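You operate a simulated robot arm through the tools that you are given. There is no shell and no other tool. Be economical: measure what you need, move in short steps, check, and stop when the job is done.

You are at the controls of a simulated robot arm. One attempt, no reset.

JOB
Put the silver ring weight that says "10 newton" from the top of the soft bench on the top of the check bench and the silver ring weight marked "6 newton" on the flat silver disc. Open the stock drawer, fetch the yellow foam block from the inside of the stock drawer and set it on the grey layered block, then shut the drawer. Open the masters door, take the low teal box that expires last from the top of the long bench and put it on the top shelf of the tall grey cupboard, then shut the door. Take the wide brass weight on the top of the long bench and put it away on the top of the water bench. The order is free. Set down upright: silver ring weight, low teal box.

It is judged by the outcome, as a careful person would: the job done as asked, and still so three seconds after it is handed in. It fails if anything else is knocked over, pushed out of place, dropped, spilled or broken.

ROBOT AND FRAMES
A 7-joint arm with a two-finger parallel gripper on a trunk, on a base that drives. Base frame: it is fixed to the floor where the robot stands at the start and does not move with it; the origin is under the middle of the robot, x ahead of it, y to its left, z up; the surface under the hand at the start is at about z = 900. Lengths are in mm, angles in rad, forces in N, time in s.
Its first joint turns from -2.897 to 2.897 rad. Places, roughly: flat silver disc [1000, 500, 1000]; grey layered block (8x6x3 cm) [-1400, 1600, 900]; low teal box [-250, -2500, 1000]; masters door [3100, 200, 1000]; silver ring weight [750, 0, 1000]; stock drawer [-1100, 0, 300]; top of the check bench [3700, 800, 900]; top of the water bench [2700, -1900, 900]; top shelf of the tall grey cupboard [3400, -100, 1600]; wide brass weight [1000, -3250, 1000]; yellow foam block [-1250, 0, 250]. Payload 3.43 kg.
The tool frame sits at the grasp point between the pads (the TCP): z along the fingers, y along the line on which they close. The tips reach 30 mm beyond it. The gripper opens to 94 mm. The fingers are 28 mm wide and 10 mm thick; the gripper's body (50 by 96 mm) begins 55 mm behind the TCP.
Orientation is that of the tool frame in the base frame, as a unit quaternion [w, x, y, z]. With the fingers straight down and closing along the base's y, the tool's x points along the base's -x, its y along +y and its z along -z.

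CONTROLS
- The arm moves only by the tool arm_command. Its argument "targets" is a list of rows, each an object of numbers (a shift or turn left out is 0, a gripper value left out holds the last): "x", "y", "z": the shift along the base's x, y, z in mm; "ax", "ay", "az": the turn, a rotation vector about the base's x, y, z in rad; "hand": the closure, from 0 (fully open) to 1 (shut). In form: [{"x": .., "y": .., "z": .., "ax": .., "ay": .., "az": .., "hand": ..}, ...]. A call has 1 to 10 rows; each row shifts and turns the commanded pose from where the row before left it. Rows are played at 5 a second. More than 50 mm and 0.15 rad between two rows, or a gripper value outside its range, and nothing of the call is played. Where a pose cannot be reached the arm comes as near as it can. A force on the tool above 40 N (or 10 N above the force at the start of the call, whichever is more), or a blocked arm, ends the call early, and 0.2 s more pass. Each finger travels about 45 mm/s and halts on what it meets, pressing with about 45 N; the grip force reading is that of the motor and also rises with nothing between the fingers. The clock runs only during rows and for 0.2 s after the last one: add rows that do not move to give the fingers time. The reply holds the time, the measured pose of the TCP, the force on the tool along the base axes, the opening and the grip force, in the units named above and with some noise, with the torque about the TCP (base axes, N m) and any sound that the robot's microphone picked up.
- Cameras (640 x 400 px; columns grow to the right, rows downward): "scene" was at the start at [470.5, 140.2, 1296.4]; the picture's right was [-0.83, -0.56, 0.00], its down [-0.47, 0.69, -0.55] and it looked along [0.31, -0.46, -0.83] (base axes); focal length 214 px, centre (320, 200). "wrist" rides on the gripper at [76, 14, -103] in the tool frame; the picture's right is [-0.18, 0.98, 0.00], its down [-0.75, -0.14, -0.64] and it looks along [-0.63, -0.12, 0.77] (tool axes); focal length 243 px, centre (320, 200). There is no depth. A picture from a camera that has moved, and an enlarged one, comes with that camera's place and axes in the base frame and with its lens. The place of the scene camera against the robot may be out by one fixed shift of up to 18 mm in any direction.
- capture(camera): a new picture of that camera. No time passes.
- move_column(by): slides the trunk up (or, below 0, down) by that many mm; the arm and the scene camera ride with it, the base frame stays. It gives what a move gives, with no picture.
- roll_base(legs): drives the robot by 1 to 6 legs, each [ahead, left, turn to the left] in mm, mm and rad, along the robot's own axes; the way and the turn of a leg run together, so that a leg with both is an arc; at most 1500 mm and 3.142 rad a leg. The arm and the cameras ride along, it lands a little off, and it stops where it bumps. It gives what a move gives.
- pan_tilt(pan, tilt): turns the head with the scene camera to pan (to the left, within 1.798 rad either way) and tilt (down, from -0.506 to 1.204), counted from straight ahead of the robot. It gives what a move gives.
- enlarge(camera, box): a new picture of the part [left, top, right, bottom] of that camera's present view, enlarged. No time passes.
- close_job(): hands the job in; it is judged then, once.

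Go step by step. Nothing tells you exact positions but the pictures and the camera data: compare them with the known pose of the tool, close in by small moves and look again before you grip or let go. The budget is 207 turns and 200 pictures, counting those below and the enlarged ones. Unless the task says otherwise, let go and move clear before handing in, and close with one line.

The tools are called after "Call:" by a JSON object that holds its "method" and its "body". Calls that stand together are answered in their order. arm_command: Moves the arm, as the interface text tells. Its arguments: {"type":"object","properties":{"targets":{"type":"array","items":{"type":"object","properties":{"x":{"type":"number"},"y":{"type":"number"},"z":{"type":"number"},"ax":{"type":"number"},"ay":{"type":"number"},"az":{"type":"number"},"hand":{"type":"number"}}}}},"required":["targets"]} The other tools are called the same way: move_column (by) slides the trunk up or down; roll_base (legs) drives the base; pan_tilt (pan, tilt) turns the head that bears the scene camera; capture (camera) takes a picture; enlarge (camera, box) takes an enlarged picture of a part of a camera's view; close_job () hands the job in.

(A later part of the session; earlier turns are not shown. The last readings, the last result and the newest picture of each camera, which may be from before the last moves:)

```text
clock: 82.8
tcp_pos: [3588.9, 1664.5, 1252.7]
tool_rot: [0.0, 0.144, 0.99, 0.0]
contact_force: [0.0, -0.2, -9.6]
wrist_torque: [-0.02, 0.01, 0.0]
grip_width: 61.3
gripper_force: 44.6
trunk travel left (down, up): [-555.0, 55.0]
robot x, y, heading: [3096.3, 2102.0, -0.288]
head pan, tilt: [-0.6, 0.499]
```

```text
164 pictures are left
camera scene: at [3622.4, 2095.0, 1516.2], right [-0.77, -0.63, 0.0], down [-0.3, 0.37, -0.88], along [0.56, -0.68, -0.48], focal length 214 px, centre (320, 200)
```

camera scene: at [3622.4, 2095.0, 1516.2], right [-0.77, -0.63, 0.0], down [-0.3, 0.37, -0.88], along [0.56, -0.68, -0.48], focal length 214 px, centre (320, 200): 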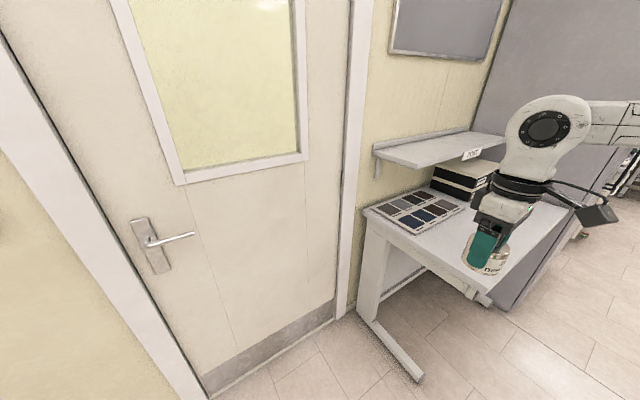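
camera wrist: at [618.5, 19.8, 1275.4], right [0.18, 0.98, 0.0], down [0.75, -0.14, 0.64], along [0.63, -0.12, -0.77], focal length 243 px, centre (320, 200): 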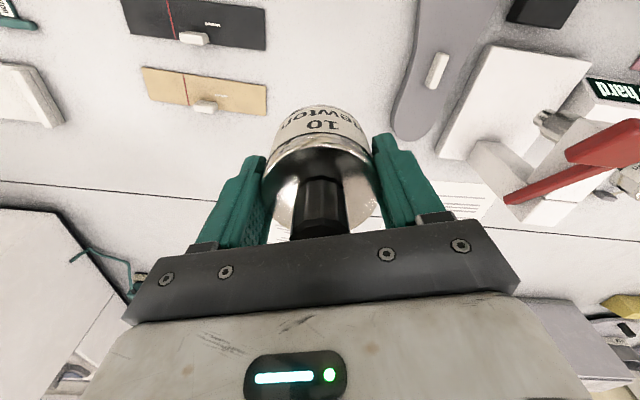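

The check bench spans n≈2830–3490 with a colour chart at its left and black boxes near the cupboard; I'll sidle right to stand before its middle.

Call:
{"method": "roll_base", "body": {"legs": [[0, 0, -0.054], [100, -880, 0]]}}

Call:
{"method": "pan_tilt", "body": {"pan": -0.1, "tilt": 0.7}}

Call:
{"method": "capture", "body": {"camera": "scene"}}

Call:
{"method": "capture", "body": {"camera": "wrist"}}

```text
clock: 87.9
tcp_pos: [3360.0, 766.4, 1252.3]
tool_rot: [0.0, 0.17, 0.985, 0.0]
contact_force: [0.2, 0.5, -10.6]
wrist_torque: [-0.01, -0.01, 0.0]
grip_width: 61.6
gripper_force: 44.5
trunk travel left (down, up): [-555.0, 55.0]
robot x, y, heading: [2894.9, 1228.9, -0.342]
head pan, tilt: [-0.6, 0.499]
```

```text
clock: 88.8
tcp_pos: [3360.0, 766.6, 1253.4]
tool_rot: [0.0, 0.17, 0.985, 0.0]
contact_force: [0.6, 0.5, -10.1]
wrist_torque: [-0.02, 0.01, 0.01]
grip_width: 61.8
gripper_force: 44.6
trunk travel left (down, up): [-555.0, 55.0]
robot x, y, heading: [2890.4, 1225.8, -0.341]
head pan, tilt: [-0.099, 0.7]
```

```text
163 pictures are left
camera scene: at [3440.5, 1230.5, 1498.5], right [-0.43, -0.9, 0.0], down [-0.58, 0.28, -0.76], along [0.69, -0.33, -0.64], focal length 214 px, centre (320, 200)
```

scene: 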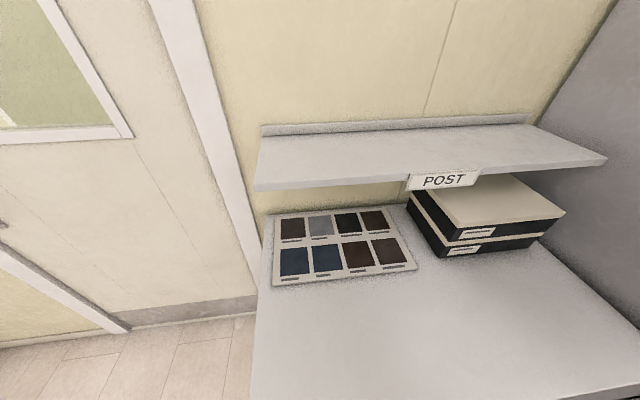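

```text
162 pictures are left
camera wrist: at [3293.4, 806.1, 1354.6], right [0.5, 0.86, 0.0], down [0.66, -0.39, 0.64], along [0.55, -0.32, -0.77], focal length 243 px, centre (320, 200)
```

wrist: 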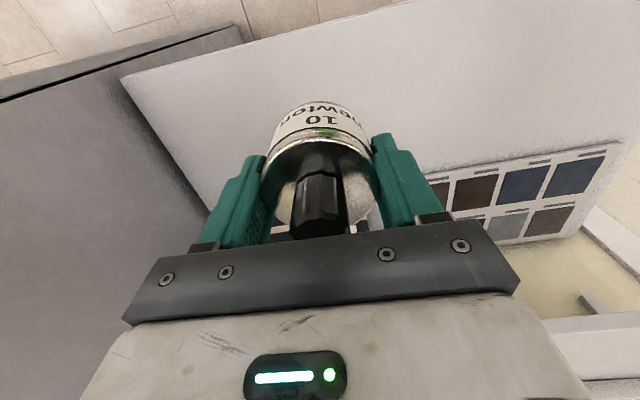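

The check bench top has room in front of the boxes. I move left over free surface and descend.

Call:
{"method": "arm_command", "body": {"targets": [{"x": 32, "y": 36}, {"x": 32, "y": 36}, {"x": 30, "y": 36}, {"z": -50}, {"z": -50}, {"z": -50}, {"z": -50}, {"z": -40}, {}]}}

Call:
{"method": "pan_tilt", "body": {"pan": -0.7, "tilt": 0.9}}

Call:
{"method": "capture", "body": {"camera": "scene"}}

Call:
{"method": "capture", "body": {"camera": "wrist"}}

```text
clock: 90.8
tcp_pos: [3454.0, 873.3, 1011.3]
tool_rot: [0.0, 0.17, 0.985, 0.0]
contact_force: [-1.0, 1.1, -10.6]
wrist_torque: [-0.04, 0.02, 0.01]
grip_width: 61.7
gripper_force: 45.2
trunk travel left (down, up): [-555.0, 55.0]
robot x, y, heading: [2890.5, 1227.4, -0.343]
head pan, tilt: [-0.099, 0.7]
```

```text
clock: 91.8
tcp_pos: [3454.5, 872.7, 1012.1]
tool_rot: [0.001, 0.171, 0.985, 0.0]
contact_force: [-0.7, 0.5, -10.2]
wrist_torque: [-0.02, -0.03, -0.04]
grip_width: 61.6
gripper_force: 45.1
trunk travel left (down, up): [-555.0, 55.0]
robot x, y, heading: [2895.4, 1227.6, -0.342]
head pan, tilt: [-0.7, 0.901]
```

```text
161 pictures are left
camera scene: at [3402.0, 1201.7, 1482.3], right [-0.86, -0.51, 0.0], down [-0.4, 0.68, -0.62], along [0.31, -0.54, -0.78], focal length 214 px, centre (320, 200)
```

scene: 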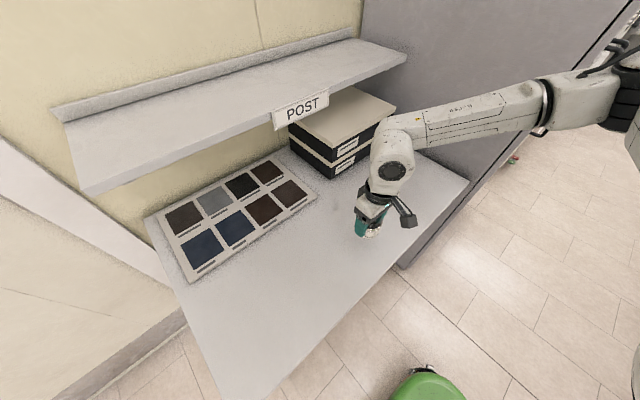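

```text
160 pictures are left
camera wrist: at [3387.7, 913.3, 1113.7], right [0.5, 0.86, 0.0], down [0.66, -0.39, 0.64], along [0.55, -0.32, -0.77], focal length 243 px, centre (320, 200)
```

wrist: 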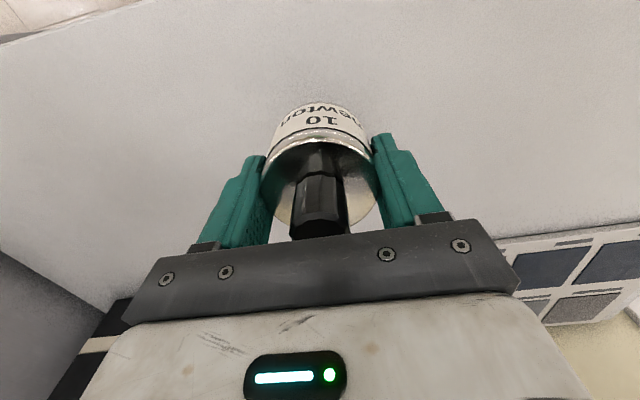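

Call:
{"method": "arm_command", "body": {"targets": [{"z": -25}, {"z": -20}, {"z": -6}, {"z": -4}, {}]}}

Call:
{"method": "arm_command", "body": {"targets": [{"z": -3}, {"z": -3}, {}]}}

Call:
{"method": "arm_command", "body": {"targets": [{"z": -3}, {"z": -3}, {}]}}

```text
clock: 93.0
tcp_pos: [3453.8, 875.6, 957.1]
tool_rot: [-0.001, 0.17, 0.985, 0.0]
contact_force: [-0.4, -0.2, -9.6]
wrist_torque: [0.01, 0.0, -0.01]
grip_width: 61.5
gripper_force: 45.1
trunk travel left (down, up): [-555.0, 55.0]
robot x, y, heading: [2893.6, 1229.1, -0.339]
head pan, tilt: [-0.7, 0.901]
```

```text
clock: 93.8
tcp_pos: [3453.4, 875.0, 951.5]
tool_rot: [0.0, 0.17, 0.985, 0.0]
contact_force: [0.4, -0.1, -9.5]
wrist_torque: [-0.01, -0.02, 0.04]
grip_width: 61.7
gripper_force: 45.5
trunk travel left (down, up): [-555.0, 55.0]
robot x, y, heading: [2892.8, 1232.6, -0.341]
head pan, tilt: [-0.7, 0.901]
```

```text
clock: 94.6
tcp_pos: [3453.9, 875.0, 945.4]
tool_rot: [0.0, 0.171, 0.985, 0.0]
contact_force: [-0.8, 0.1, 1.3]
wrist_torque: [0.02, 0.42, -0.03]
grip_width: 61.6
gripper_force: 45.4
trunk travel left (down, up): [-555.0, 55.0]
robot x, y, heading: [2890.7, 1227.3, -0.337]
head pan, tilt: [-0.7, 0.901]
```

Call:
{"method": "arm_command", "body": {"targets": [{"z": -1.5}, {}]}}

Call:
{"method": "arm_command", "body": {"targets": [{"hand": 0.25}, {"hand": 0}, {"hand": 0}, {}]}}

Call:
{"method": "arm_command", "body": {"targets": [{"z": 30}, {"z": 40}, {"z": 50}, {"z": 50}, {}]}}

Call:
{"method": "capture", "body": {"camera": "wrist"}}

Call:
{"method": "enlarge", "body": {"camera": "scene", "box": [280, 120, 480, 300]}}

```text
clock: 95.2
tcp_pos: [3454.0, 875.2, 945.1]
tool_rot: [0.001, 0.17, 0.985, 0.0]
contact_force: [4.6, 2.3, 26.5]
wrist_torque: [0.3, 0.84, -0.08]
grip_width: 61.4
gripper_force: 44.9
trunk travel left (down, up): [-555.0, 55.0]
robot x, y, heading: [2891.9, 1227.6, -0.335]
head pan, tilt: [-0.7, 0.901]
```

```text
clock: 96.2
tcp_pos: [3453.0, 874.6, 944.7]
tool_rot: [0.0, 0.17, 0.985, 0.001]
contact_force: [0.9, -0.1, -0.5]
wrist_torque: [0.03, 0.02, 0.0]
grip_width: 93.7
gripper_force: 0.0
trunk travel left (down, up): [-555.0, 55.0]
robot x, y, heading: [2893.8, 1225.1, -0.341]
head pan, tilt: [-0.7, 0.901]
```

```text
clock: 97.4
tcp_pos: [3449.6, 879.3, 1114.5]
tool_rot: [-0.002, 0.171, 0.985, 0.0]
contact_force: [0.1, -0.8, 0.1]
wrist_torque: [-0.01, 0.01, -0.01]
grip_width: 94.0
gripper_force: 0.1
trunk travel left (down, up): [-555.0, 55.0]
robot x, y, heading: [2894.6, 1229.5, -0.338]
head pan, tilt: [-0.7, 0.901]
```

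```text
159 pictures are left
camera wrist: at [3383.5, 918.0, 1218.2], right [0.5, 0.86, 0.0], down [0.66, -0.39, 0.64], along [0.55, -0.32, -0.77], focal length 243 px, centre (320, 200)
```

wrist: 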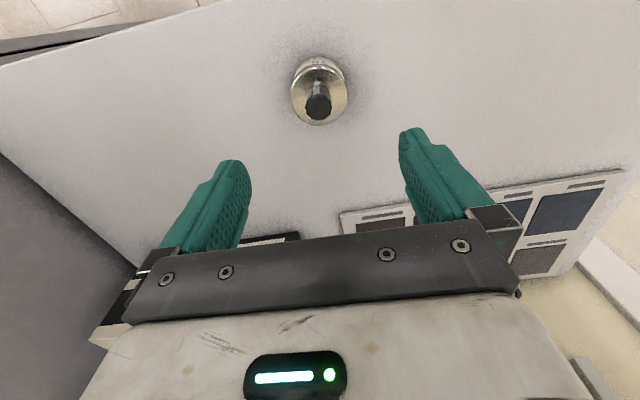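

```text
2.22 times, centred on (380, 210) of scene
camera zoom: at [3401.6, 1202.0, 1482.5], right [-0.86, -0.51, 0.0], down [-0.4, 0.68, -0.62], along [0.31, -0.54, -0.78], focal length 477 px, centre (187, 178)
```

zoom: 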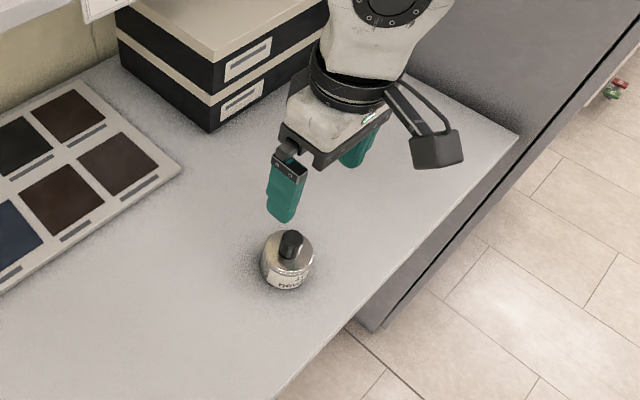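

The 10 N weight stands upright on the check bench. Next I retract the arm, back up and move right to look at the grey cupboard.

Call:
{"method": "arm_command", "body": {"targets": [{"x": -45, "y": 16}, {"x": -45, "y": 16}, {"x": -45, "y": 16}, {"x": -45, "y": 16}, {"x": -45, "y": 16}, {}]}}

Call:
{"method": "roll_base", "body": {"legs": [[-200, 0, 0], [0, -700, 0]]}}

Call:
{"method": "pan_tilt", "body": {"pan": -0.2, "tilt": 0.1}}

Call:
{"method": "capture", "body": {"camera": "scene"}}

```text
clock: 98.8
tcp_pos: [3242.2, 918.6, 1106.8]
tool_rot: [0.004, 0.168, 0.986, 0.008]
contact_force: [-0.4, -1.1, 0.4]
wrist_torque: [-0.02, 0.0, 0.02]
grip_width: 94.0
gripper_force: 0.1
out of reach, approached as far as the arm can: row 4, 5
trunk travel left (down, up): [-555.0, 55.0]
robot x, y, heading: [2892.9, 1228.3, -0.344]
head pan, tilt: [-0.7, 0.901]
```

```text
clock: 103.8
tcp_pos: [2829.0, 328.9, 1106.5]
tool_rot: [0.004, 0.168, 0.986, 0.008]
contact_force: [-0.2, 0.6, -0.7]
wrist_torque: [-0.02, 0.03, 0.0]
grip_width: 93.7
gripper_force: 0.1
trunk travel left (down, up): [-555.0, 55.0]
robot x, y, heading: [2476.0, 639.7, -0.338]
head pan, tilt: [-0.7, 0.901]
```

```text
clock: 104.9
tcp_pos: [2828.0, 328.2, 1105.8]
tool_rot: [0.005, 0.168, 0.986, 0.009]
contact_force: [-0.1, -1.0, 0.7]
wrist_torque: [-0.04, 0.0, 0.0]
grip_width: 94.0
gripper_force: 0.2
trunk travel left (down, up): [-555.0, 55.0]
robot x, y, heading: [2482.8, 637.1, -0.334]
head pan, tilt: [-0.201, 0.099]
```

```text
157 pictures are left
camera scene: at [3026.9, 632.2, 1553.3], right [-0.51, -0.86, 0.0], down [-0.09, 0.05, -0.99], along [0.85, -0.51, -0.1], focal length 214 px, centre (320, 200)
```

scene: 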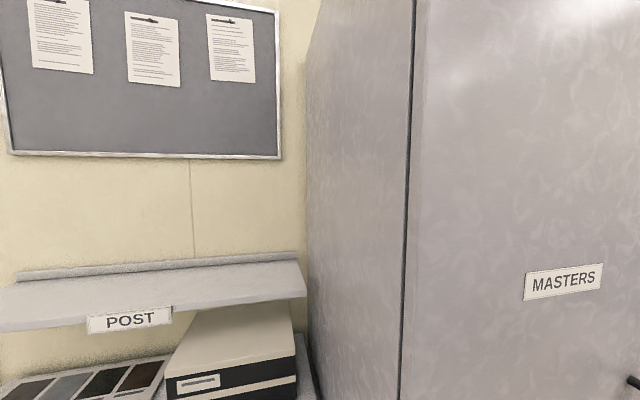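

The MASTERS door is the left one, handle near the cupboard's middle, hinged on the left. I pan to see the handles.

Call:
{"method": "pan_tilt", "body": {"pan": -0.8, "tilt": 0.45}}

Call:
{"method": "capture", "body": {"camera": "scene"}}

Call:
{"method": "capture", "body": {"camera": "wrist"}}

```text
clock: 105.9
tcp_pos: [2830.9, 329.3, 1106.0]
tool_rot: [0.004, 0.168, 0.986, 0.009]
contact_force: [-1.3, -0.7, -1.0]
wrist_torque: [-0.02, 0.01, -0.02]
grip_width: 94.1
gripper_force: 0.0
trunk travel left (down, up): [-555.0, 55.0]
robot x, y, heading: [2478.3, 635.6, -0.337]
head pan, tilt: [-0.799, 0.45]
```

```text
156 pictures are left
camera scene: at [2986.6, 596.1, 1520.8], right [-0.91, -0.42, 0.0], down [-0.18, 0.39, -0.9], along [0.38, -0.82, -0.43], focal length 214 px, centre (320, 200)
```

scene: 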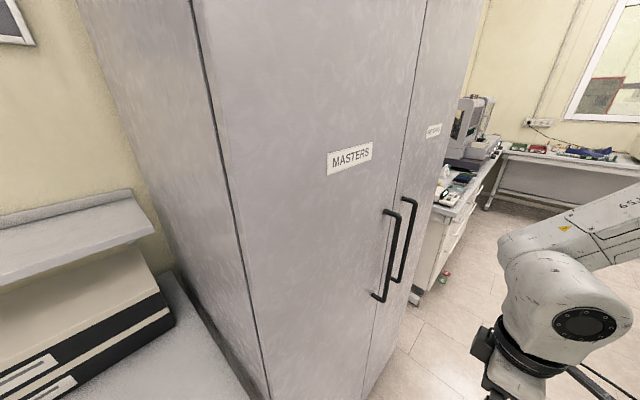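

```text
155 pictures are left
camera wrist: at [2760.8, 366.8, 1207.7], right [0.5, 0.87, 0.02], down [0.66, -0.39, 0.64], along [0.57, -0.31, -0.77], focal length 243 px, centre (320, 200)
```

wrist: 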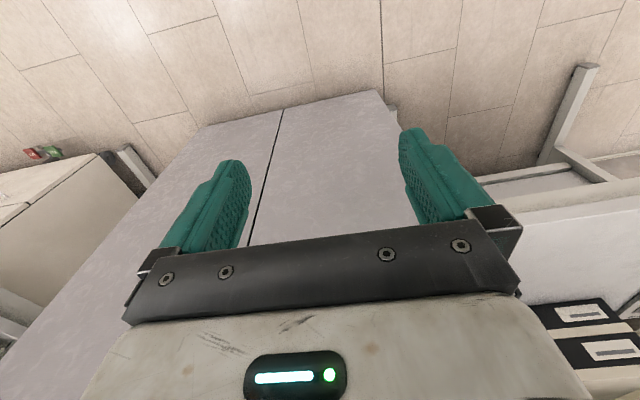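

The left door's handle is a vertical bar near (3032, 69), z 930–1250; the door hinges at the cupboard's left edge. I'll shift right so the door can swing clear of me, then turn the hand to horizontal.

Call:
{"method": "roll_base", "body": {"legs": [[0, -680, 0]]}}

Call:
{"method": "arm_command", "body": {"targets": [{"ax": -0.049, "ay": -0.138}, {"ax": -0.049, "ay": -0.138}, {"ax": -0.049, "ay": -0.138}, {"ax": -0.049, "ay": -0.138}, {"ax": -0.049, "ay": -0.138}, {"ax": -0.049, "ay": -0.138}, {}]}}

Call:
{"method": "pan_tilt", "body": {"pan": -0.1, "tilt": 0.5}}

Call:
{"method": "capture", "body": {"camera": "scene"}}

```text
clock: 109.7
tcp_pos: [2609.4, -305.7, 1106.5]
tool_rot: [0.004, 0.165, 0.986, 0.009]
contact_force: [0.7, 0.2, 0.0]
wrist_torque: [-0.02, 0.01, 0.0]
grip_width: 94.2
gripper_force: 0.1
trunk travel left (down, up): [-555.0, 55.0]
robot x, y, heading: [2255.4, 4.8, -0.334]
head pan, tilt: [-0.799, 0.45]
```

```text
clock: 111.3
tcp_pos: [2605.4, -329.7, 1105.8]
tool_rot: [0.424, 0.145, 0.892, -0.066]
contact_force: [-0.9, 0.5, -0.3]
wrist_torque: [-0.01, 0.02, 0.03]
grip_width: 94.0
gripper_force: 0.1
out of reach, approached as far as the arm can: row 1, 2, 3
trunk travel left (down, up): [-555.0, 55.0]
robot x, y, heading: [2255.1, 2.1, -0.334]
head pan, tilt: [-0.799, 0.45]
```

```text
clock: 112.3
tcp_pos: [2605.9, -330.1, 1104.8]
tool_rot: [0.423, 0.146, 0.892, -0.067]
contact_force: [-0.3, -0.2, -0.5]
wrist_torque: [-0.03, -0.01, 0.0]
grip_width: 93.9
gripper_force: 0.0
trunk travel left (down, up): [-555.0, 55.0]
robot x, y, heading: [2254.2, 2.9, -0.328]
head pan, tilt: [-0.099, 0.499]
```

```text
154 pictures are left
camera scene: at [2808.7, 6.7, 1516.3], right [-0.42, -0.91, 0.0], down [-0.43, 0.2, -0.88], along [0.8, -0.37, -0.48], focal length 214 px, centre (320, 200)
```

scene: 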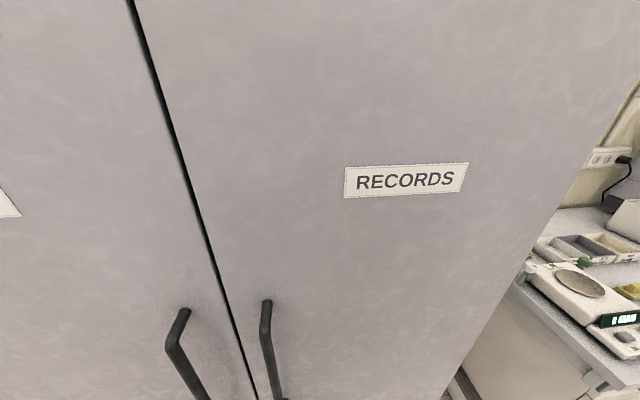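

Call:
{"method": "arm_command", "body": {"targets": [{"ax": -0.049, "ay": -0.138}, {"ax": -0.049, "ay": -0.138}, {"ax": -0.049, "ay": -0.138}, {"ax": -0.046, "ay": -0.13}, {"ax": -0.046, "ay": -0.13}, {"x": 15, "y": 40}, {"x": 15, "y": 40}, {"x": 15, "y": 40}, {"x": 15, "y": 40}, {}]}}

Call:
{"method": "capture", "body": {"camera": "wrist"}}

Call:
{"method": "pan_tilt", "body": {"pan": -0.1, "tilt": 0.9}}

Call:
{"method": "capture", "body": {"camera": "scene"}}

```text
clock: 114.5
tcp_pos: [2674.8, -241.4, 1129.7]
tool_rot: [0.705, 0.096, 0.695, -0.107]
contact_force: [-0.2, -0.4, -0.2]
wrist_torque: [0.0, 0.0, -0.01]
grip_width: 93.9
gripper_force: 0.1
out of reach, approached as far as the arm can: row 7, 8, 9
trunk travel left (down, up): [-555.0, 55.0]
robot x, y, heading: [2256.0, 1.1, -0.333]
head pan, tilt: [-0.099, 0.499]
```

```text
153 pictures are left
camera wrist: at [2581.2, -200.2, 1051.9], right [0.28, 0.95, 0.17], down [-0.66, 0.06, 0.75], along [0.7, -0.32, 0.64], focal length 243 px, centre (320, 200)
```

wrist: 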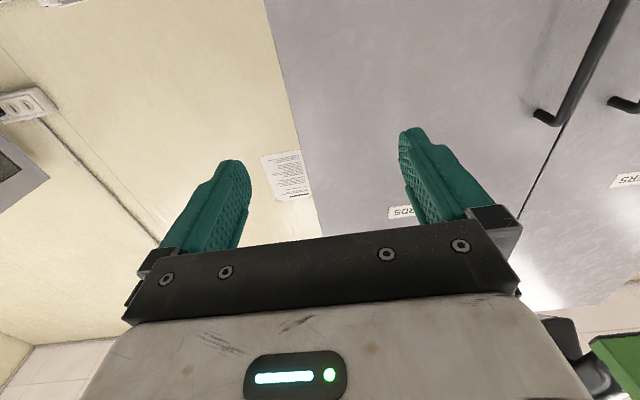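

```text
clock: 115.4
tcp_pos: [2674.9, -243.0, 1130.0]
tool_rot: [0.705, 0.097, 0.694, -0.108]
contact_force: [0.6, 0.1, -0.1]
wrist_torque: [-0.03, 0.01, -0.03]
grip_width: 93.7
gripper_force: 0.0
trunk travel left (down, up): [-555.0, 55.0]
robot x, y, heading: [2254.2, 0.5, -0.335]
head pan, tilt: [-0.099, 0.901]
```

```text
152 pictures are left
camera scene: at [2794.7, 13.2, 1482.5], right [-0.42, -0.91, 0.0], down [-0.71, 0.33, -0.62], along [0.56, -0.26, -0.78], focal length 214 px, centre (320, 200)
```

scene: 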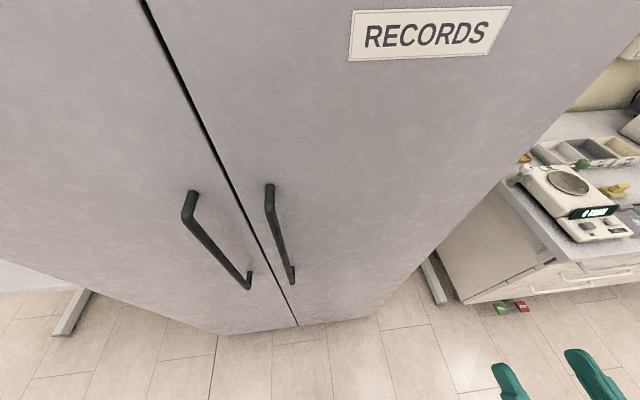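

I'll extend forward first, then move left toward the handle (estimated (3036, 100), bar z 930–1245).

Call:
{"method": "arm_command", "body": {"targets": [{"x": 38, "y": -13, "hand": 0.4}, {"x": 38, "y": -13}, {"x": 38, "y": -13}, {"x": 15, "y": 42}, {"x": 15, "y": 42}, {"x": 15, "y": 42}, {"x": 15, "y": 42}, {"x": 15, "y": 42}, {}]}}

Call:
{"method": "capture", "body": {"camera": "wrist"}}

Call:
{"method": "capture", "body": {"camera": "scene"}}

```text
clock: 117.4
tcp_pos: [2817.4, -247.6, 1118.9]
tool_rot: [0.708, 0.107, 0.688, -0.118]
contact_force: [-0.7, 0.5, 0.8]
wrist_torque: [-0.01, 0.01, -0.01]
grip_width: 56.5
gripper_force: 0.1
out of reach, approached as far as the arm can: row 4, 5, 6, 7, 8
trunk travel left (down, up): [-555.0, 55.0]
robot x, y, heading: [2257.0, 2.4, -0.333]
head pan, tilt: [-0.099, 0.901]
```

```text
151 pictures are left
camera wrist: at [2727.3, -202.6, 1040.5], right [0.3, 0.94, 0.17], down [-0.67, 0.08, 0.74], along [0.67, -0.34, 0.65], focal length 243 px, centre (320, 200)
```

wrist: 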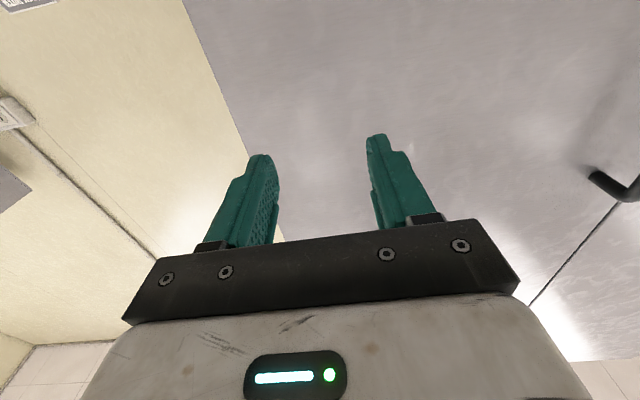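

```text
150 pictures are left
camera scene: at [2794.7, 13.3, 1482.5], right [-0.42, -0.91, 0.0], down [-0.71, 0.33, -0.62], along [0.56, -0.26, -0.78], focal length 214 px, centre (320, 200)
```

scene: 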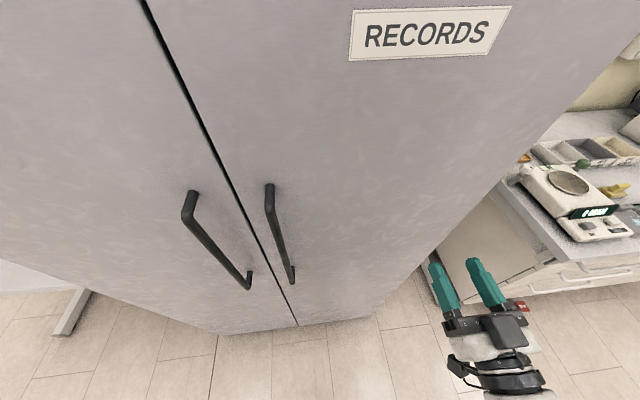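

The arm can't go left with the hand fully horizontal. A pitched hand (about 50°) also grips a vertical bar, so I rotate partly back and try moving left again.

Call:
{"method": "arm_command", "body": {"targets": [{"ax": 0.045, "ay": 0.13}, {"ax": 0.045, "ay": 0.13}, {"ax": 0.045, "ay": 0.13}, {"ax": 0.045, "ay": 0.13}, {"ax": 0.045, "ay": 0.13}, {"x": 15, "y": 42}, {"x": 15, "y": 42}, {"x": 15, "y": 42}, {"x": 15, "y": 42}, {}]}}

```text
clock: 119.6
tcp_pos: [2847.9, -240.1, 1071.0]
tool_rot: [0.608, 0.123, 0.779, -0.097]
contact_force: [0.1, -0.1, -0.2]
wrist_torque: [-0.04, 0.04, 0.01]
grip_width: 56.6
gripper_force: 0.1
out of reach, approached as far as the arm can: row 1, 2, 3, 4, 5, 6, 7, 8, 9
trunk travel left (down, up): [-555.0, 55.0]
robot x, y, heading: [2257.4, -0.9, -0.334]
head pan, tilt: [-0.099, 0.901]
```

Call:
{"method": "arm_command", "body": {"targets": [{"x": -15, "y": -42}, {"x": -15, "y": -42}, {"x": -15, "y": -42}, {"x": -15, "y": -42}, {"x": -15, "y": -42}, {}]}}

Call:
{"method": "arm_command", "body": {"targets": [{"x": -15, "y": -42}, {"x": -15, "y": -42}, {"x": -15, "y": -42}, {"x": -15, "y": -42}, {}]}}

Call:
{"method": "capture", "body": {"camera": "scene"}}

```text
clock: 121.0
tcp_pos: [2773.8, -451.6, 1071.2]
tool_rot: [0.609, 0.123, 0.777, -0.1]
contact_force: [0.2, 1.1, -0.4]
wrist_torque: [0.02, 0.02, 0.04]
grip_width: 56.4
gripper_force: 0.0
trunk travel left (down, up): [-555.0, 55.0]
robot x, y, heading: [2259.1, -2.4, -0.33]
head pan, tilt: [-0.099, 0.901]
```

```text
clock: 122.2
tcp_pos: [2714.2, -619.8, 1069.1]
tool_rot: [0.607, 0.124, 0.779, -0.1]
contact_force: [-0.6, -0.1, 0.0]
wrist_torque: [0.02, -0.02, 0.01]
grip_width: 56.2
gripper_force: 0.1
trunk travel left (down, up): [-555.0, 55.0]
robot x, y, heading: [2257.5, 2.2, -0.332]
head pan, tilt: [-0.099, 0.901]
```

```text
149 pictures are left
camera scene: at [2794.7, 13.0, 1482.5], right [-0.42, -0.91, 0.0], down [-0.71, 0.33, -0.62], along [0.56, -0.26, -0.78], focal length 214 px, centre (320, 200)
```

scene: 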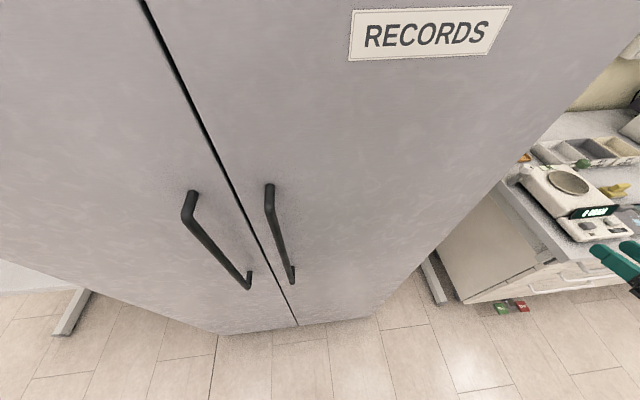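

The commanded pose resets to actual; moving right works. Here, further out, I'll rotate the hand to ~45° pitch and then swing left.

Call:
{"method": "arm_command", "body": {"targets": [{"x": -20, "y": 7, "ax": 0.045, "ay": 0.13}, {"x": -20, "y": 7, "ax": 0.045, "ay": 0.13}, {"ax": 0.045, "ay": 0.13}, {"ax": 0.045, "ay": 0.13}, {"x": 15, "y": 42}, {"x": 15, "y": 42}, {"x": 15, "y": 42}, {"x": 15, "y": 42}, {"x": 15, "y": 42}, {}]}}

Call:
{"method": "arm_command", "body": {"targets": [{"x": 15, "y": 42}, {"x": 15, "y": 42}, {"x": 15, "y": 42}, {"x": 15, "y": 42}, {"x": 15, "y": 42}, {"x": 15, "y": 42}, {}]}}

```text
clock: 124.4
tcp_pos: [2749.3, -393.8, 1070.1]
tool_rot: [0.374, 0.147, 0.914, -0.059]
contact_force: [-0.3, 0.1, 0.5]
wrist_torque: [-0.01, 0.01, 0.0]
grip_width: 56.6
gripper_force: 0.0
trunk travel left (down, up): [-555.0, 55.0]
robot x, y, heading: [2257.4, 0.8, -0.333]
head pan, tilt: [-0.099, 0.901]
```

```text
clock: 126.0
tcp_pos: [2774.5, -330.2, 1071.8]
tool_rot: [0.374, 0.147, 0.914, -0.058]
contact_force: [-0.3, -0.7, 0.3]
wrist_torque: [-0.02, -0.02, -0.02]
grip_width: 56.3
gripper_force: 0.1
out of reach, approached as far as the arm can: row 2, 3, 4, 5, 6
trunk travel left (down, up): [-555.0, 55.0]
robot x, y, heading: [2255.3, -0.9, -0.333]
head pan, tilt: [-0.099, 0.901]
```

Call:
{"method": "arm_command", "body": {"targets": [{"ax": 0.045, "ay": 0.13}, {"ax": 0.045, "ay": 0.13}, {"ax": 0.045, "ay": 0.13}, {"ax": 0.045, "ay": 0.13}, {"x": 15, "y": 42}, {"x": 15, "y": 42}, {"x": 15, "y": 42}, {"x": 15, "y": 42}, {"x": 15, "y": 42}, {}]}}

Call:
{"method": "arm_command", "body": {"targets": [{"x": 15, "y": 42}, {"x": 15, "y": 42}, {"x": 15, "y": 42}, {"x": 15, "y": 42}, {}]}}

Call:
{"method": "capture", "body": {"camera": "scene"}}

```text
clock: 128.2
tcp_pos: [2848.1, -119.5, 1074.1]
tool_rot: [0.112, 0.16, 0.981, -0.013]
contact_force: [0.8, 0.1, 0.8]
wrist_torque: [-0.02, -0.02, 0.02]
grip_width: 56.6
gripper_force: 0.0
trunk travel left (down, up): [-555.0, 55.0]
robot x, y, heading: [2256.7, 0.0, -0.331]
head pan, tilt: [-0.099, 0.901]
```

```text
clock: 129.6
tcp_pos: [2908.5, -3.2, 1060.7]
tool_rot: [0.095, 0.155, 0.983, -0.026]
contact_force: [-1.4, -1.2, 0.9]
wrist_torque: [0.13, -0.17, 0.09]
grip_width: 56.5
gripper_force: 0.0
trunk travel left (down, up): [-555.0, 55.0]
robot x, y, heading: [2266.5, -23.5, -0.394]
head pan, tilt: [-0.099, 0.901]
stopped in row 5: the arm was blocked; the commanded pose is now the measured one
```

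```text
148 pictures are left
camera scene: at [2733.7, -100.2, 1513.8], right [-0.47, -0.88, -0.06], down [-0.66, 0.4, -0.64], along [0.58, -0.27, -0.77], focal length 214 px, centre (320, 200)
```

scene: 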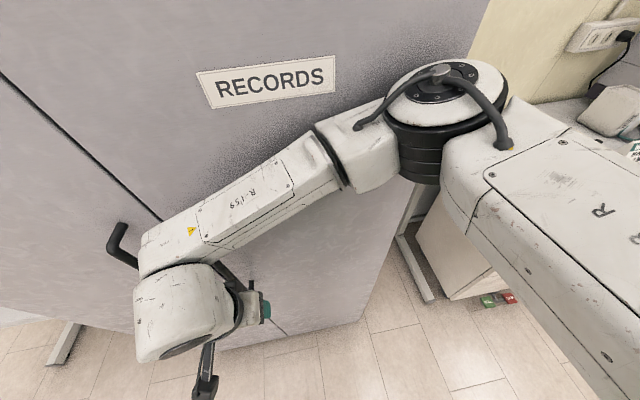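

The elbow has come against the Records door and rocked me slightly; I back the arm off at once.

Call:
{"method": "arm_command", "body": {"targets": [{"x": -15, "y": -42}, {"x": -15, "y": -42}, {"x": -15, "y": -42}, {"x": -15, "y": -42}, {}]}}

Call:
{"method": "capture", "body": {"camera": "scene"}}

```text
clock: 129.9
tcp_pos: [2894.2, 27.7, 1016.9]
tool_rot: [0.048, 0.087, 0.994, -0.044]
contact_force: [-0.3, 0.4, -0.7]
wrist_torque: [-0.01, -0.02, -0.03]
grip_width: 56.8
gripper_force: 0.2
trunk travel left (down, up): [-555.0, 55.0]
robot x, y, heading: [2267.9, -26.8, -0.397]
head pan, tilt: [-0.099, 0.901]
stopped in row 1: the arm was blocked; the commanded pose is now the measured one
```

```text
147 pictures are left
camera scene: at [2743.4, -92.8, 1508.1], right [-0.48, -0.88, -0.05], down [-0.66, 0.39, -0.64], along [0.58, -0.27, -0.77], focal length 214 px, centre (320, 200)
```

scene: 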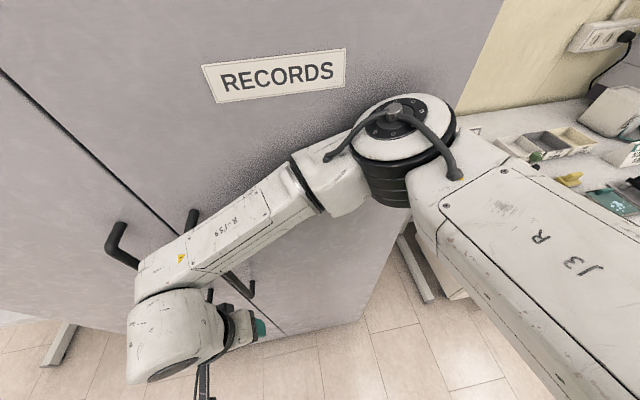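

Call:
{"method": "roll_base", "body": {"legs": [[-120, 0, 0]]}}

Call:
{"method": "capture", "body": {"camera": "scene"}}

```text
clock: 130.6
tcp_pos: [2875.8, 82.7, 961.6]
tool_rot: [-0.022, -0.002, 0.998, -0.063]
contact_force: [0.1, 0.0, -0.5]
wrist_torque: [0.01, 0.01, -0.02]
grip_width: 56.6
gripper_force: 0.0
trunk travel left (down, up): [-555.0, 55.0]
robot x, y, heading: [2261.5, -27.2, -0.412]
head pan, tilt: [-0.099, 0.901]
stopped in leg 1: the robot was blocked; the commanded pose is now the measured one
```

```text
146 pictures are left
camera scene: at [2740.0, -98.6, 1506.8], right [-0.49, -0.87, -0.04], down [-0.66, 0.4, -0.64], along [0.57, -0.28, -0.77], focal length 214 px, centre (320, 200)
```

scene: 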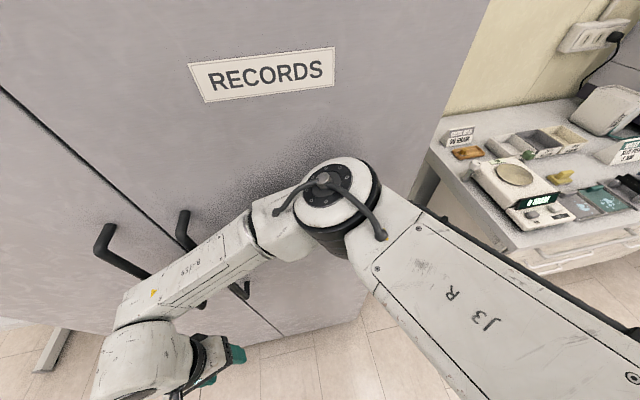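

Call:
{"method": "arm_command", "body": {"targets": [{}, {}, {}]}}

Call:
{"method": "capture", "body": {"camera": "scene"}}

Call:
{"method": "capture", "body": {"camera": "wrist"}}

```text
clock: 130.9
tcp_pos: [2869.2, 117.3, 923.5]
tool_rot: [-0.063, -0.044, 0.994, -0.073]
contact_force: [-1.5, -0.7, 0.5]
wrist_torque: [0.02, -0.05, 0.03]
grip_width: 56.7
gripper_force: 0.0
trunk travel left (down, up): [-555.0, 55.0]
robot x, y, heading: [2256.4, -27.7, -0.407]
head pan, tilt: [-0.099, 0.901]
stopped in row 1: the arm was blocked; the commanded pose is now the measured one
```

```text
145 pictures are left
camera scene: at [2751.1, -84.2, 1500.9], right [-0.49, -0.87, -0.03], down [-0.67, 0.39, -0.63], along [0.57, -0.29, -0.77], focal length 214 px, centre (320, 200)
```

scene: 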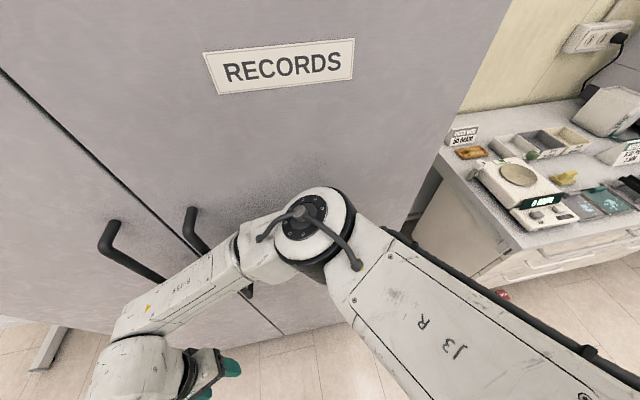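

```text
144 pictures are left
camera wrist: at [2805.4, 141.0, 1032.4], right [0.09, 0.98, -0.16], down [0.83, 0.02, 0.55], along [0.54, -0.18, -0.82], focal length 243 px, centre (320, 200)
```

wrist: 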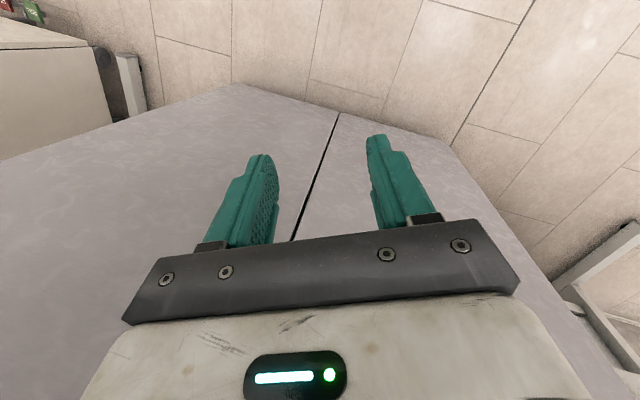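

Call:
{"method": "arm_command", "body": {"targets": [{}, {}, {}]}}

Call:
{"method": "arm_command", "body": {"targets": [{}, {}, {}]}}

Call:
{"method": "capture", "body": {"camera": "scene"}}

```text
clock: 131.3
tcp_pos: [2876.8, 152.2, 888.0]
tool_rot: [-0.086, -0.051, 0.991, -0.091]
contact_force: [1.8, 2.6, -0.1]
wrist_torque: [-0.16, 0.12, 0.0]
grip_width: 56.4
gripper_force: 0.1
trunk travel left (down, up): [-555.0, 55.0]
robot x, y, heading: [2252.2, -17.0, -0.4]
head pan, tilt: [-0.099, 0.901]
stopped in row 1: the arm was blocked; the commanded pose is now the measured one
```

```text
clock: 132.3
tcp_pos: [2868.4, 159.6, 897.1]
tool_rot: [-0.076, -0.045, 0.992, -0.089]
contact_force: [0.0, 0.1, 0.0]
wrist_torque: [0.0, -0.01, 0.01]
grip_width: 56.5
gripper_force: 0.1
trunk travel left (down, up): [-555.0, 55.0]
robot x, y, heading: [2238.6, -11.3, -0.38]
head pan, tilt: [-0.099, 0.901]
stopped in row 3: the arm was blocked; the commanded pose is now the measured one
```

```text
143 pictures are left
camera scene: at [2765.4, -29.9, 1488.2], right [-0.46, -0.89, 0.0], down [-0.69, 0.36, -0.63], along [0.56, -0.28, -0.78], focal length 214 px, centre (320, 200)
```

scene: 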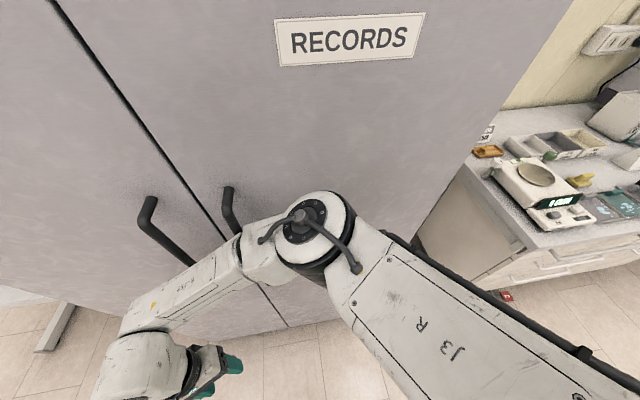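

The robot is settling level again. I back the base away from the cupboard.

Call:
{"method": "roll_base", "body": {"legs": [[-100, 0, 0]]}}

Call:
{"method": "arm_command", "body": {"targets": [{}, {}, {}]}}

Call:
{"method": "capture", "body": {"camera": "scene"}}

```text
clock: 133.4
tcp_pos: [2781.5, 200.6, 891.1]
tool_rot: [-0.078, -0.046, 0.992, -0.089]
contact_force: [-0.7, -0.1, 0.8]
wrist_torque: [-0.04, 0.02, 0.0]
grip_width: 56.4
gripper_force: 0.0
trunk travel left (down, up): [-555.0, 55.0]
robot x, y, heading: [2146.6, 25.8, -0.376]
head pan, tilt: [-0.099, 0.901]
```

```text
clock: 134.2
tcp_pos: [2782.3, 201.7, 892.7]
tool_rot: [-0.078, -0.046, 0.992, -0.089]
contact_force: [0.1, 0.1, -0.3]
wrist_torque: [0.04, 0.02, -0.03]
grip_width: 56.5
gripper_force: 0.1
trunk travel left (down, up): [-555.0, 55.0]
robot x, y, heading: [2145.3, 20.8, -0.373]
head pan, tilt: [-0.099, 0.901]
```

```text
142 pictures are left
camera scene: at [2683.0, 14.4, 1482.4], right [-0.46, -0.89, 0.0], down [-0.7, 0.36, -0.62], along [0.55, -0.28, -0.78], focal length 214 px, centre (320, 200)
```

scene: 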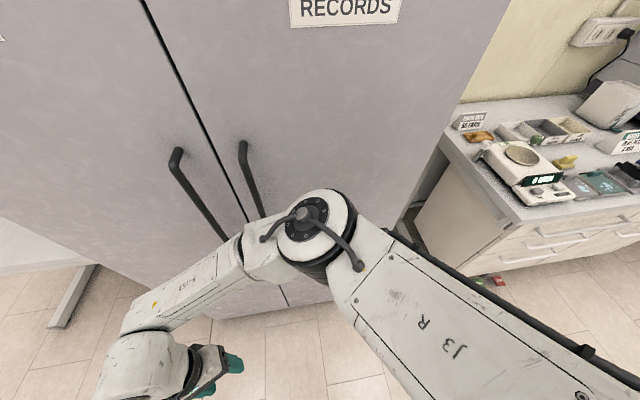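

All clear again. I'll use a better stance: robot left of the handle so the elbow stays away from the cupboard. First untwist the arm.

Call:
{"method": "arm_command", "body": {"targets": [{"x": -30, "y": -30, "z": 20}, {"x": -30, "y": -35, "z": 20}, {"x": -20, "y": -40, "z": 20}, {"x": -15, "y": -40, "z": 20}, {"x": -15, "y": -40, "z": 20}, {"x": -15, "y": -40, "z": 20}, {"x": -15, "y": -40, "z": 20}, {"x": -15, "y": -40, "z": 20}, {}]}}

Call:
{"method": "capture", "body": {"camera": "scene"}}

```text
refused: row 2 steps farther than a row can; nothing moved
```

```text
141 pictures are left
camera scene: at [2683.0, 14.4, 1482.4], right [-0.46, -0.89, 0.0], down [-0.7, 0.36, -0.62], along [0.55, -0.28, -0.78], focal length 214 px, centre (320, 200)
```

scene: 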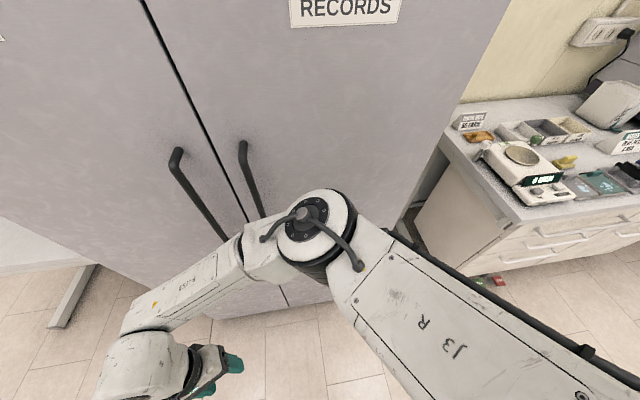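

Call:
{"method": "arm_command", "body": {"targets": [{"x": -28, "y": -30, "z": 20}, {"x": -25, "y": -35, "z": 20}, {"x": -18, "y": -38, "z": 20}, {"x": -15, "y": -38, "z": 20}, {"x": -15, "y": -38, "z": 20}, {"x": -15, "y": -38, "z": 20}, {"x": -15, "y": -38, "z": 20}, {"x": -15, "y": -38, "z": 20}, {}]}}

Call:
{"method": "capture", "body": {"camera": "scene"}}

```text
clock: 136.2
tcp_pos: [2635.4, -93.3, 1050.6]
tool_rot: [-0.078, -0.046, 0.992, -0.089]
contact_force: [0.1, 0.4, 0.0]
wrist_torque: [0.0, -0.02, -0.03]
grip_width: 56.3
gripper_force: 0.0
trunk travel left (down, up): [-555.0, 55.0]
robot x, y, heading: [2145.5, 25.2, -0.374]
head pan, tilt: [-0.099, 0.901]
```

```text
140 pictures are left
camera scene: at [2682.8, 14.0, 1482.4], right [-0.46, -0.89, 0.0], down [-0.7, 0.36, -0.62], along [0.55, -0.28, -0.78], focal length 214 px, centre (320, 200)
```

scene: 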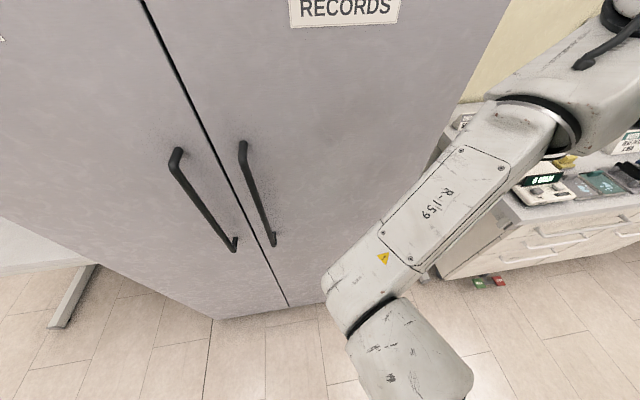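

Call:
{"method": "roll_base", "body": {"legs": [[0, 910, 0], [60, 0, 0.032]]}}

Call:
{"method": "pan_tilt", "body": {"pan": -1.1, "tilt": 0.6}}

Call:
{"method": "capture", "body": {"camera": "scene"}}

```text
clock: 141.6
tcp_pos: [3030.4, 766.4, 1049.8]
tool_rot: [-0.077, -0.064, 0.991, -0.091]
contact_force: [-0.1, 0.4, -0.2]
wrist_torque: [-0.01, 0.03, -0.03]
grip_width: 56.4
gripper_force: 0.1
trunk travel left (down, up): [-555.0, 55.0]
robot x, y, heading: [2533.5, 866.3, -0.334]
head pan, tilt: [-0.099, 0.901]
```

```text
clock: 142.9
tcp_pos: [3032.4, 766.7, 1049.4]
tool_rot: [-0.076, -0.066, 0.991, -0.092]
contact_force: [-0.4, -0.4, -0.3]
wrist_torque: [-0.01, 0.0, 0.02]
grip_width: 56.2
gripper_force: 0.0
trunk travel left (down, up): [-555.0, 55.0]
robot x, y, heading: [2536.7, 866.5, -0.332]
head pan, tilt: [-1.1, 0.6]
```

```text
139 pictures are left
camera scene: at [3018.1, 819.5, 1507.2], right [-0.99, -0.14, 0.0], down [-0.08, 0.56, -0.82], along [0.11, -0.82, -0.57], focal length 214 px, centre (320, 200)
```

scene: 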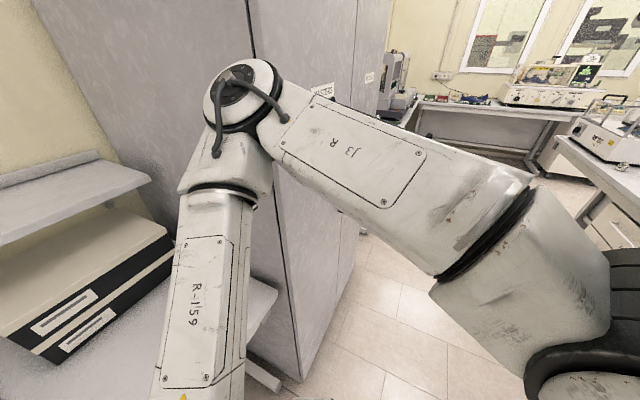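

I'm now left of the door. I straighten the hand, yaw it to the right and move it right toward the handle.

Call:
{"method": "arm_command", "body": {"targets": [{"x": -14, "y": -40, "ax": 0.096, "ay": -0.069}, {"x": -14, "y": -40, "ax": 0.096, "ay": -0.069}, {"x": -14, "y": -40, "az": -0.137}, {"x": -14, "y": -40, "az": -0.137}, {"x": -14, "y": -40, "az": -0.137}, {"x": -14, "y": -40, "az": -0.137}, {"x": -14, "y": -40, "az": -0.137}, {"x": -14, "y": -40, "az": -0.137}, {}]}}

Call:
{"method": "capture", "body": {"camera": "scene"}}

```text
clock: 144.9
tcp_pos: [2937.9, 454.0, 1043.4]
tool_rot: [-0.001, 0.339, 0.941, 0.0]
contact_force: [0.1, 0.5, 0.0]
wrist_torque: [0.0, 0.05, 0.0]
grip_width: 56.3
gripper_force: 0.0
out of reach, approached as far as the arm can: row 1, 2
trunk travel left (down, up): [-555.0, 55.0]
robot x, y, heading: [2539.1, 866.2, -0.334]
head pan, tilt: [-1.1, 0.6]
```

```text
138 pictures are left
camera scene: at [3017.8, 819.3, 1507.3], right [-0.99, -0.14, 0.0], down [-0.08, 0.56, -0.82], along [0.11, -0.82, -0.57], focal length 214 px, centre (320, 200)
```

scene: 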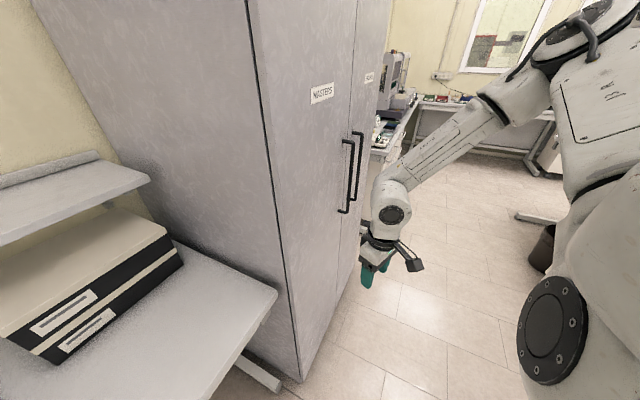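

Call:
{"method": "arm_command", "body": {"targets": [{"x": -10, "y": -30, "ax": -0.089, "ay": -0.108}, {"x": -10, "y": -30, "ax": -0.089, "ay": -0.108}, {"x": -10, "y": -30, "ax": -0.089, "ay": -0.108}, {"x": -10, "y": -30, "ax": -0.089, "ay": -0.108}, {"x": -10, "y": -30, "ax": -0.089, "ay": -0.108}, {"x": -10, "y": -30, "ax": -0.089, "ay": -0.108}, {"x": -10, "y": -30, "z": 30, "ax": -0.089, "ay": -0.108}, {"z": 30}, {}]}}

Call:
{"method": "capture", "body": {"camera": "scene"}}

Call:
{"method": "capture", "body": {"camera": "wrist"}}

```text
clock: 146.9
tcp_pos: [2868.4, 241.5, 1105.5]
tool_rot: [0.441, 0.299, 0.831, -0.159]
contact_force: [-0.3, -0.6, 0.2]
wrist_torque: [0.01, -0.03, 0.02]
grip_width: 56.5
gripper_force: 0.1
trunk travel left (down, up): [-555.0, 55.0]
robot x, y, heading: [2533.2, 857.4, -0.336]
head pan, tilt: [-1.1, 0.6]
```

```text
137 pictures are left
camera scene: at [3017.8, 819.4, 1507.2], right [-0.99, -0.14, 0.0], down [-0.08, 0.56, -0.83], along [0.11, -0.82, -0.56], focal length 214 px, centre (320, 200)
```

scene: 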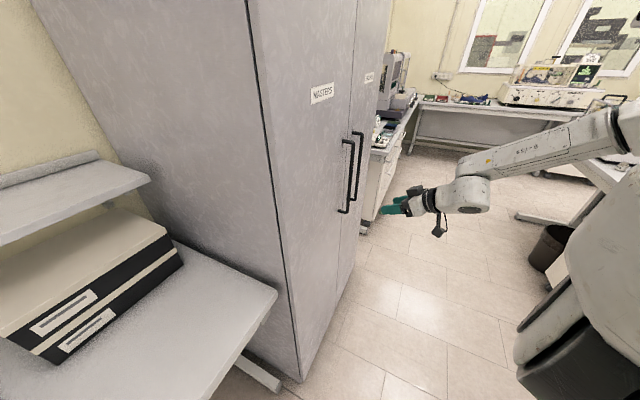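

```text
136 pictures are left
camera wrist: at [2779.5, 334.0, 1099.1], right [0.7, 0.69, 0.15], down [-0.18, -0.04, 0.98], along [0.69, -0.72, 0.09], focal length 243 px, centre (320, 200)
```

wrist: 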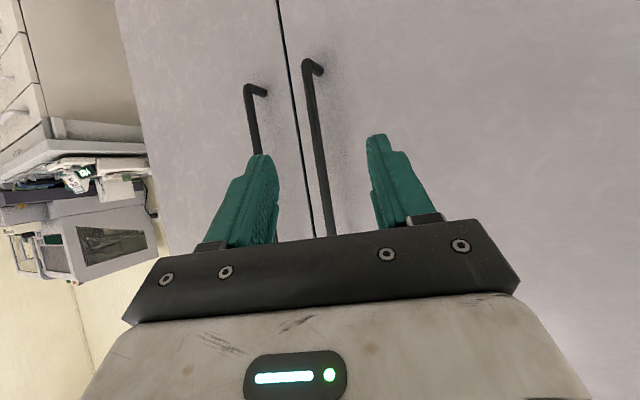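

The masters handle is lined up between the fingers. I advance along the hand's pointing direction.

Call:
{"method": "arm_command", "body": {"targets": [{"x": 35, "y": -30}, {"x": 35, "y": -30}, {"x": 35, "y": -30}, {"x": 15, "y": -13}, {}]}}

Call:
{"method": "capture", "body": {"camera": "wrist"}}

Call:
{"method": "enlarge", "body": {"camera": "scene", "box": [280, 100, 460, 280]}}

```text
clock: 148.1
tcp_pos: [2989.1, 138.4, 1103.0]
tool_rot: [0.442, 0.299, 0.831, -0.158]
contact_force: [-1.0, 0.2, 0.8]
wrist_torque: [-0.02, 0.0, 0.0]
grip_width: 56.3
gripper_force: 0.0
trunk travel left (down, up): [-555.0, 55.0]
robot x, y, heading: [2536.7, 865.0, -0.332]
head pan, tilt: [-1.1, 0.6]
```

```text
135 pictures are left
camera wrist: at [2900.4, 231.5, 1096.6], right [0.7, 0.69, 0.15], down [-0.18, -0.04, 0.98], along [0.69, -0.72, 0.09], focal length 243 px, centre (320, 200)
```

wrist: 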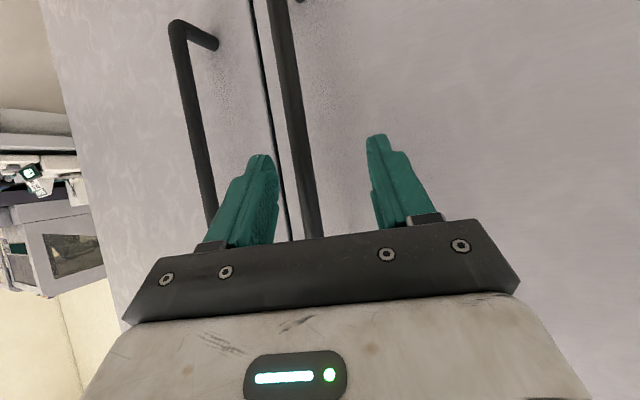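

```text
2.22 times, centred on (370, 190) of scene
camera zoom: at [3018.0, 819.3, 1507.2], right [-0.99, -0.14, 0.0], down [-0.08, 0.56, -0.82], along [0.11, -0.82, -0.57], focal length 477 px, centre (209, 222)
```

zoom: 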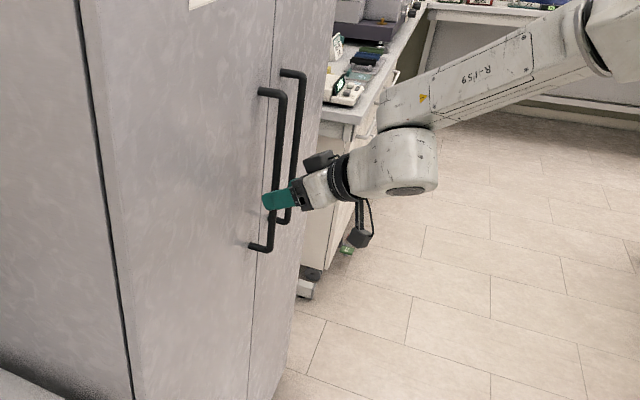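

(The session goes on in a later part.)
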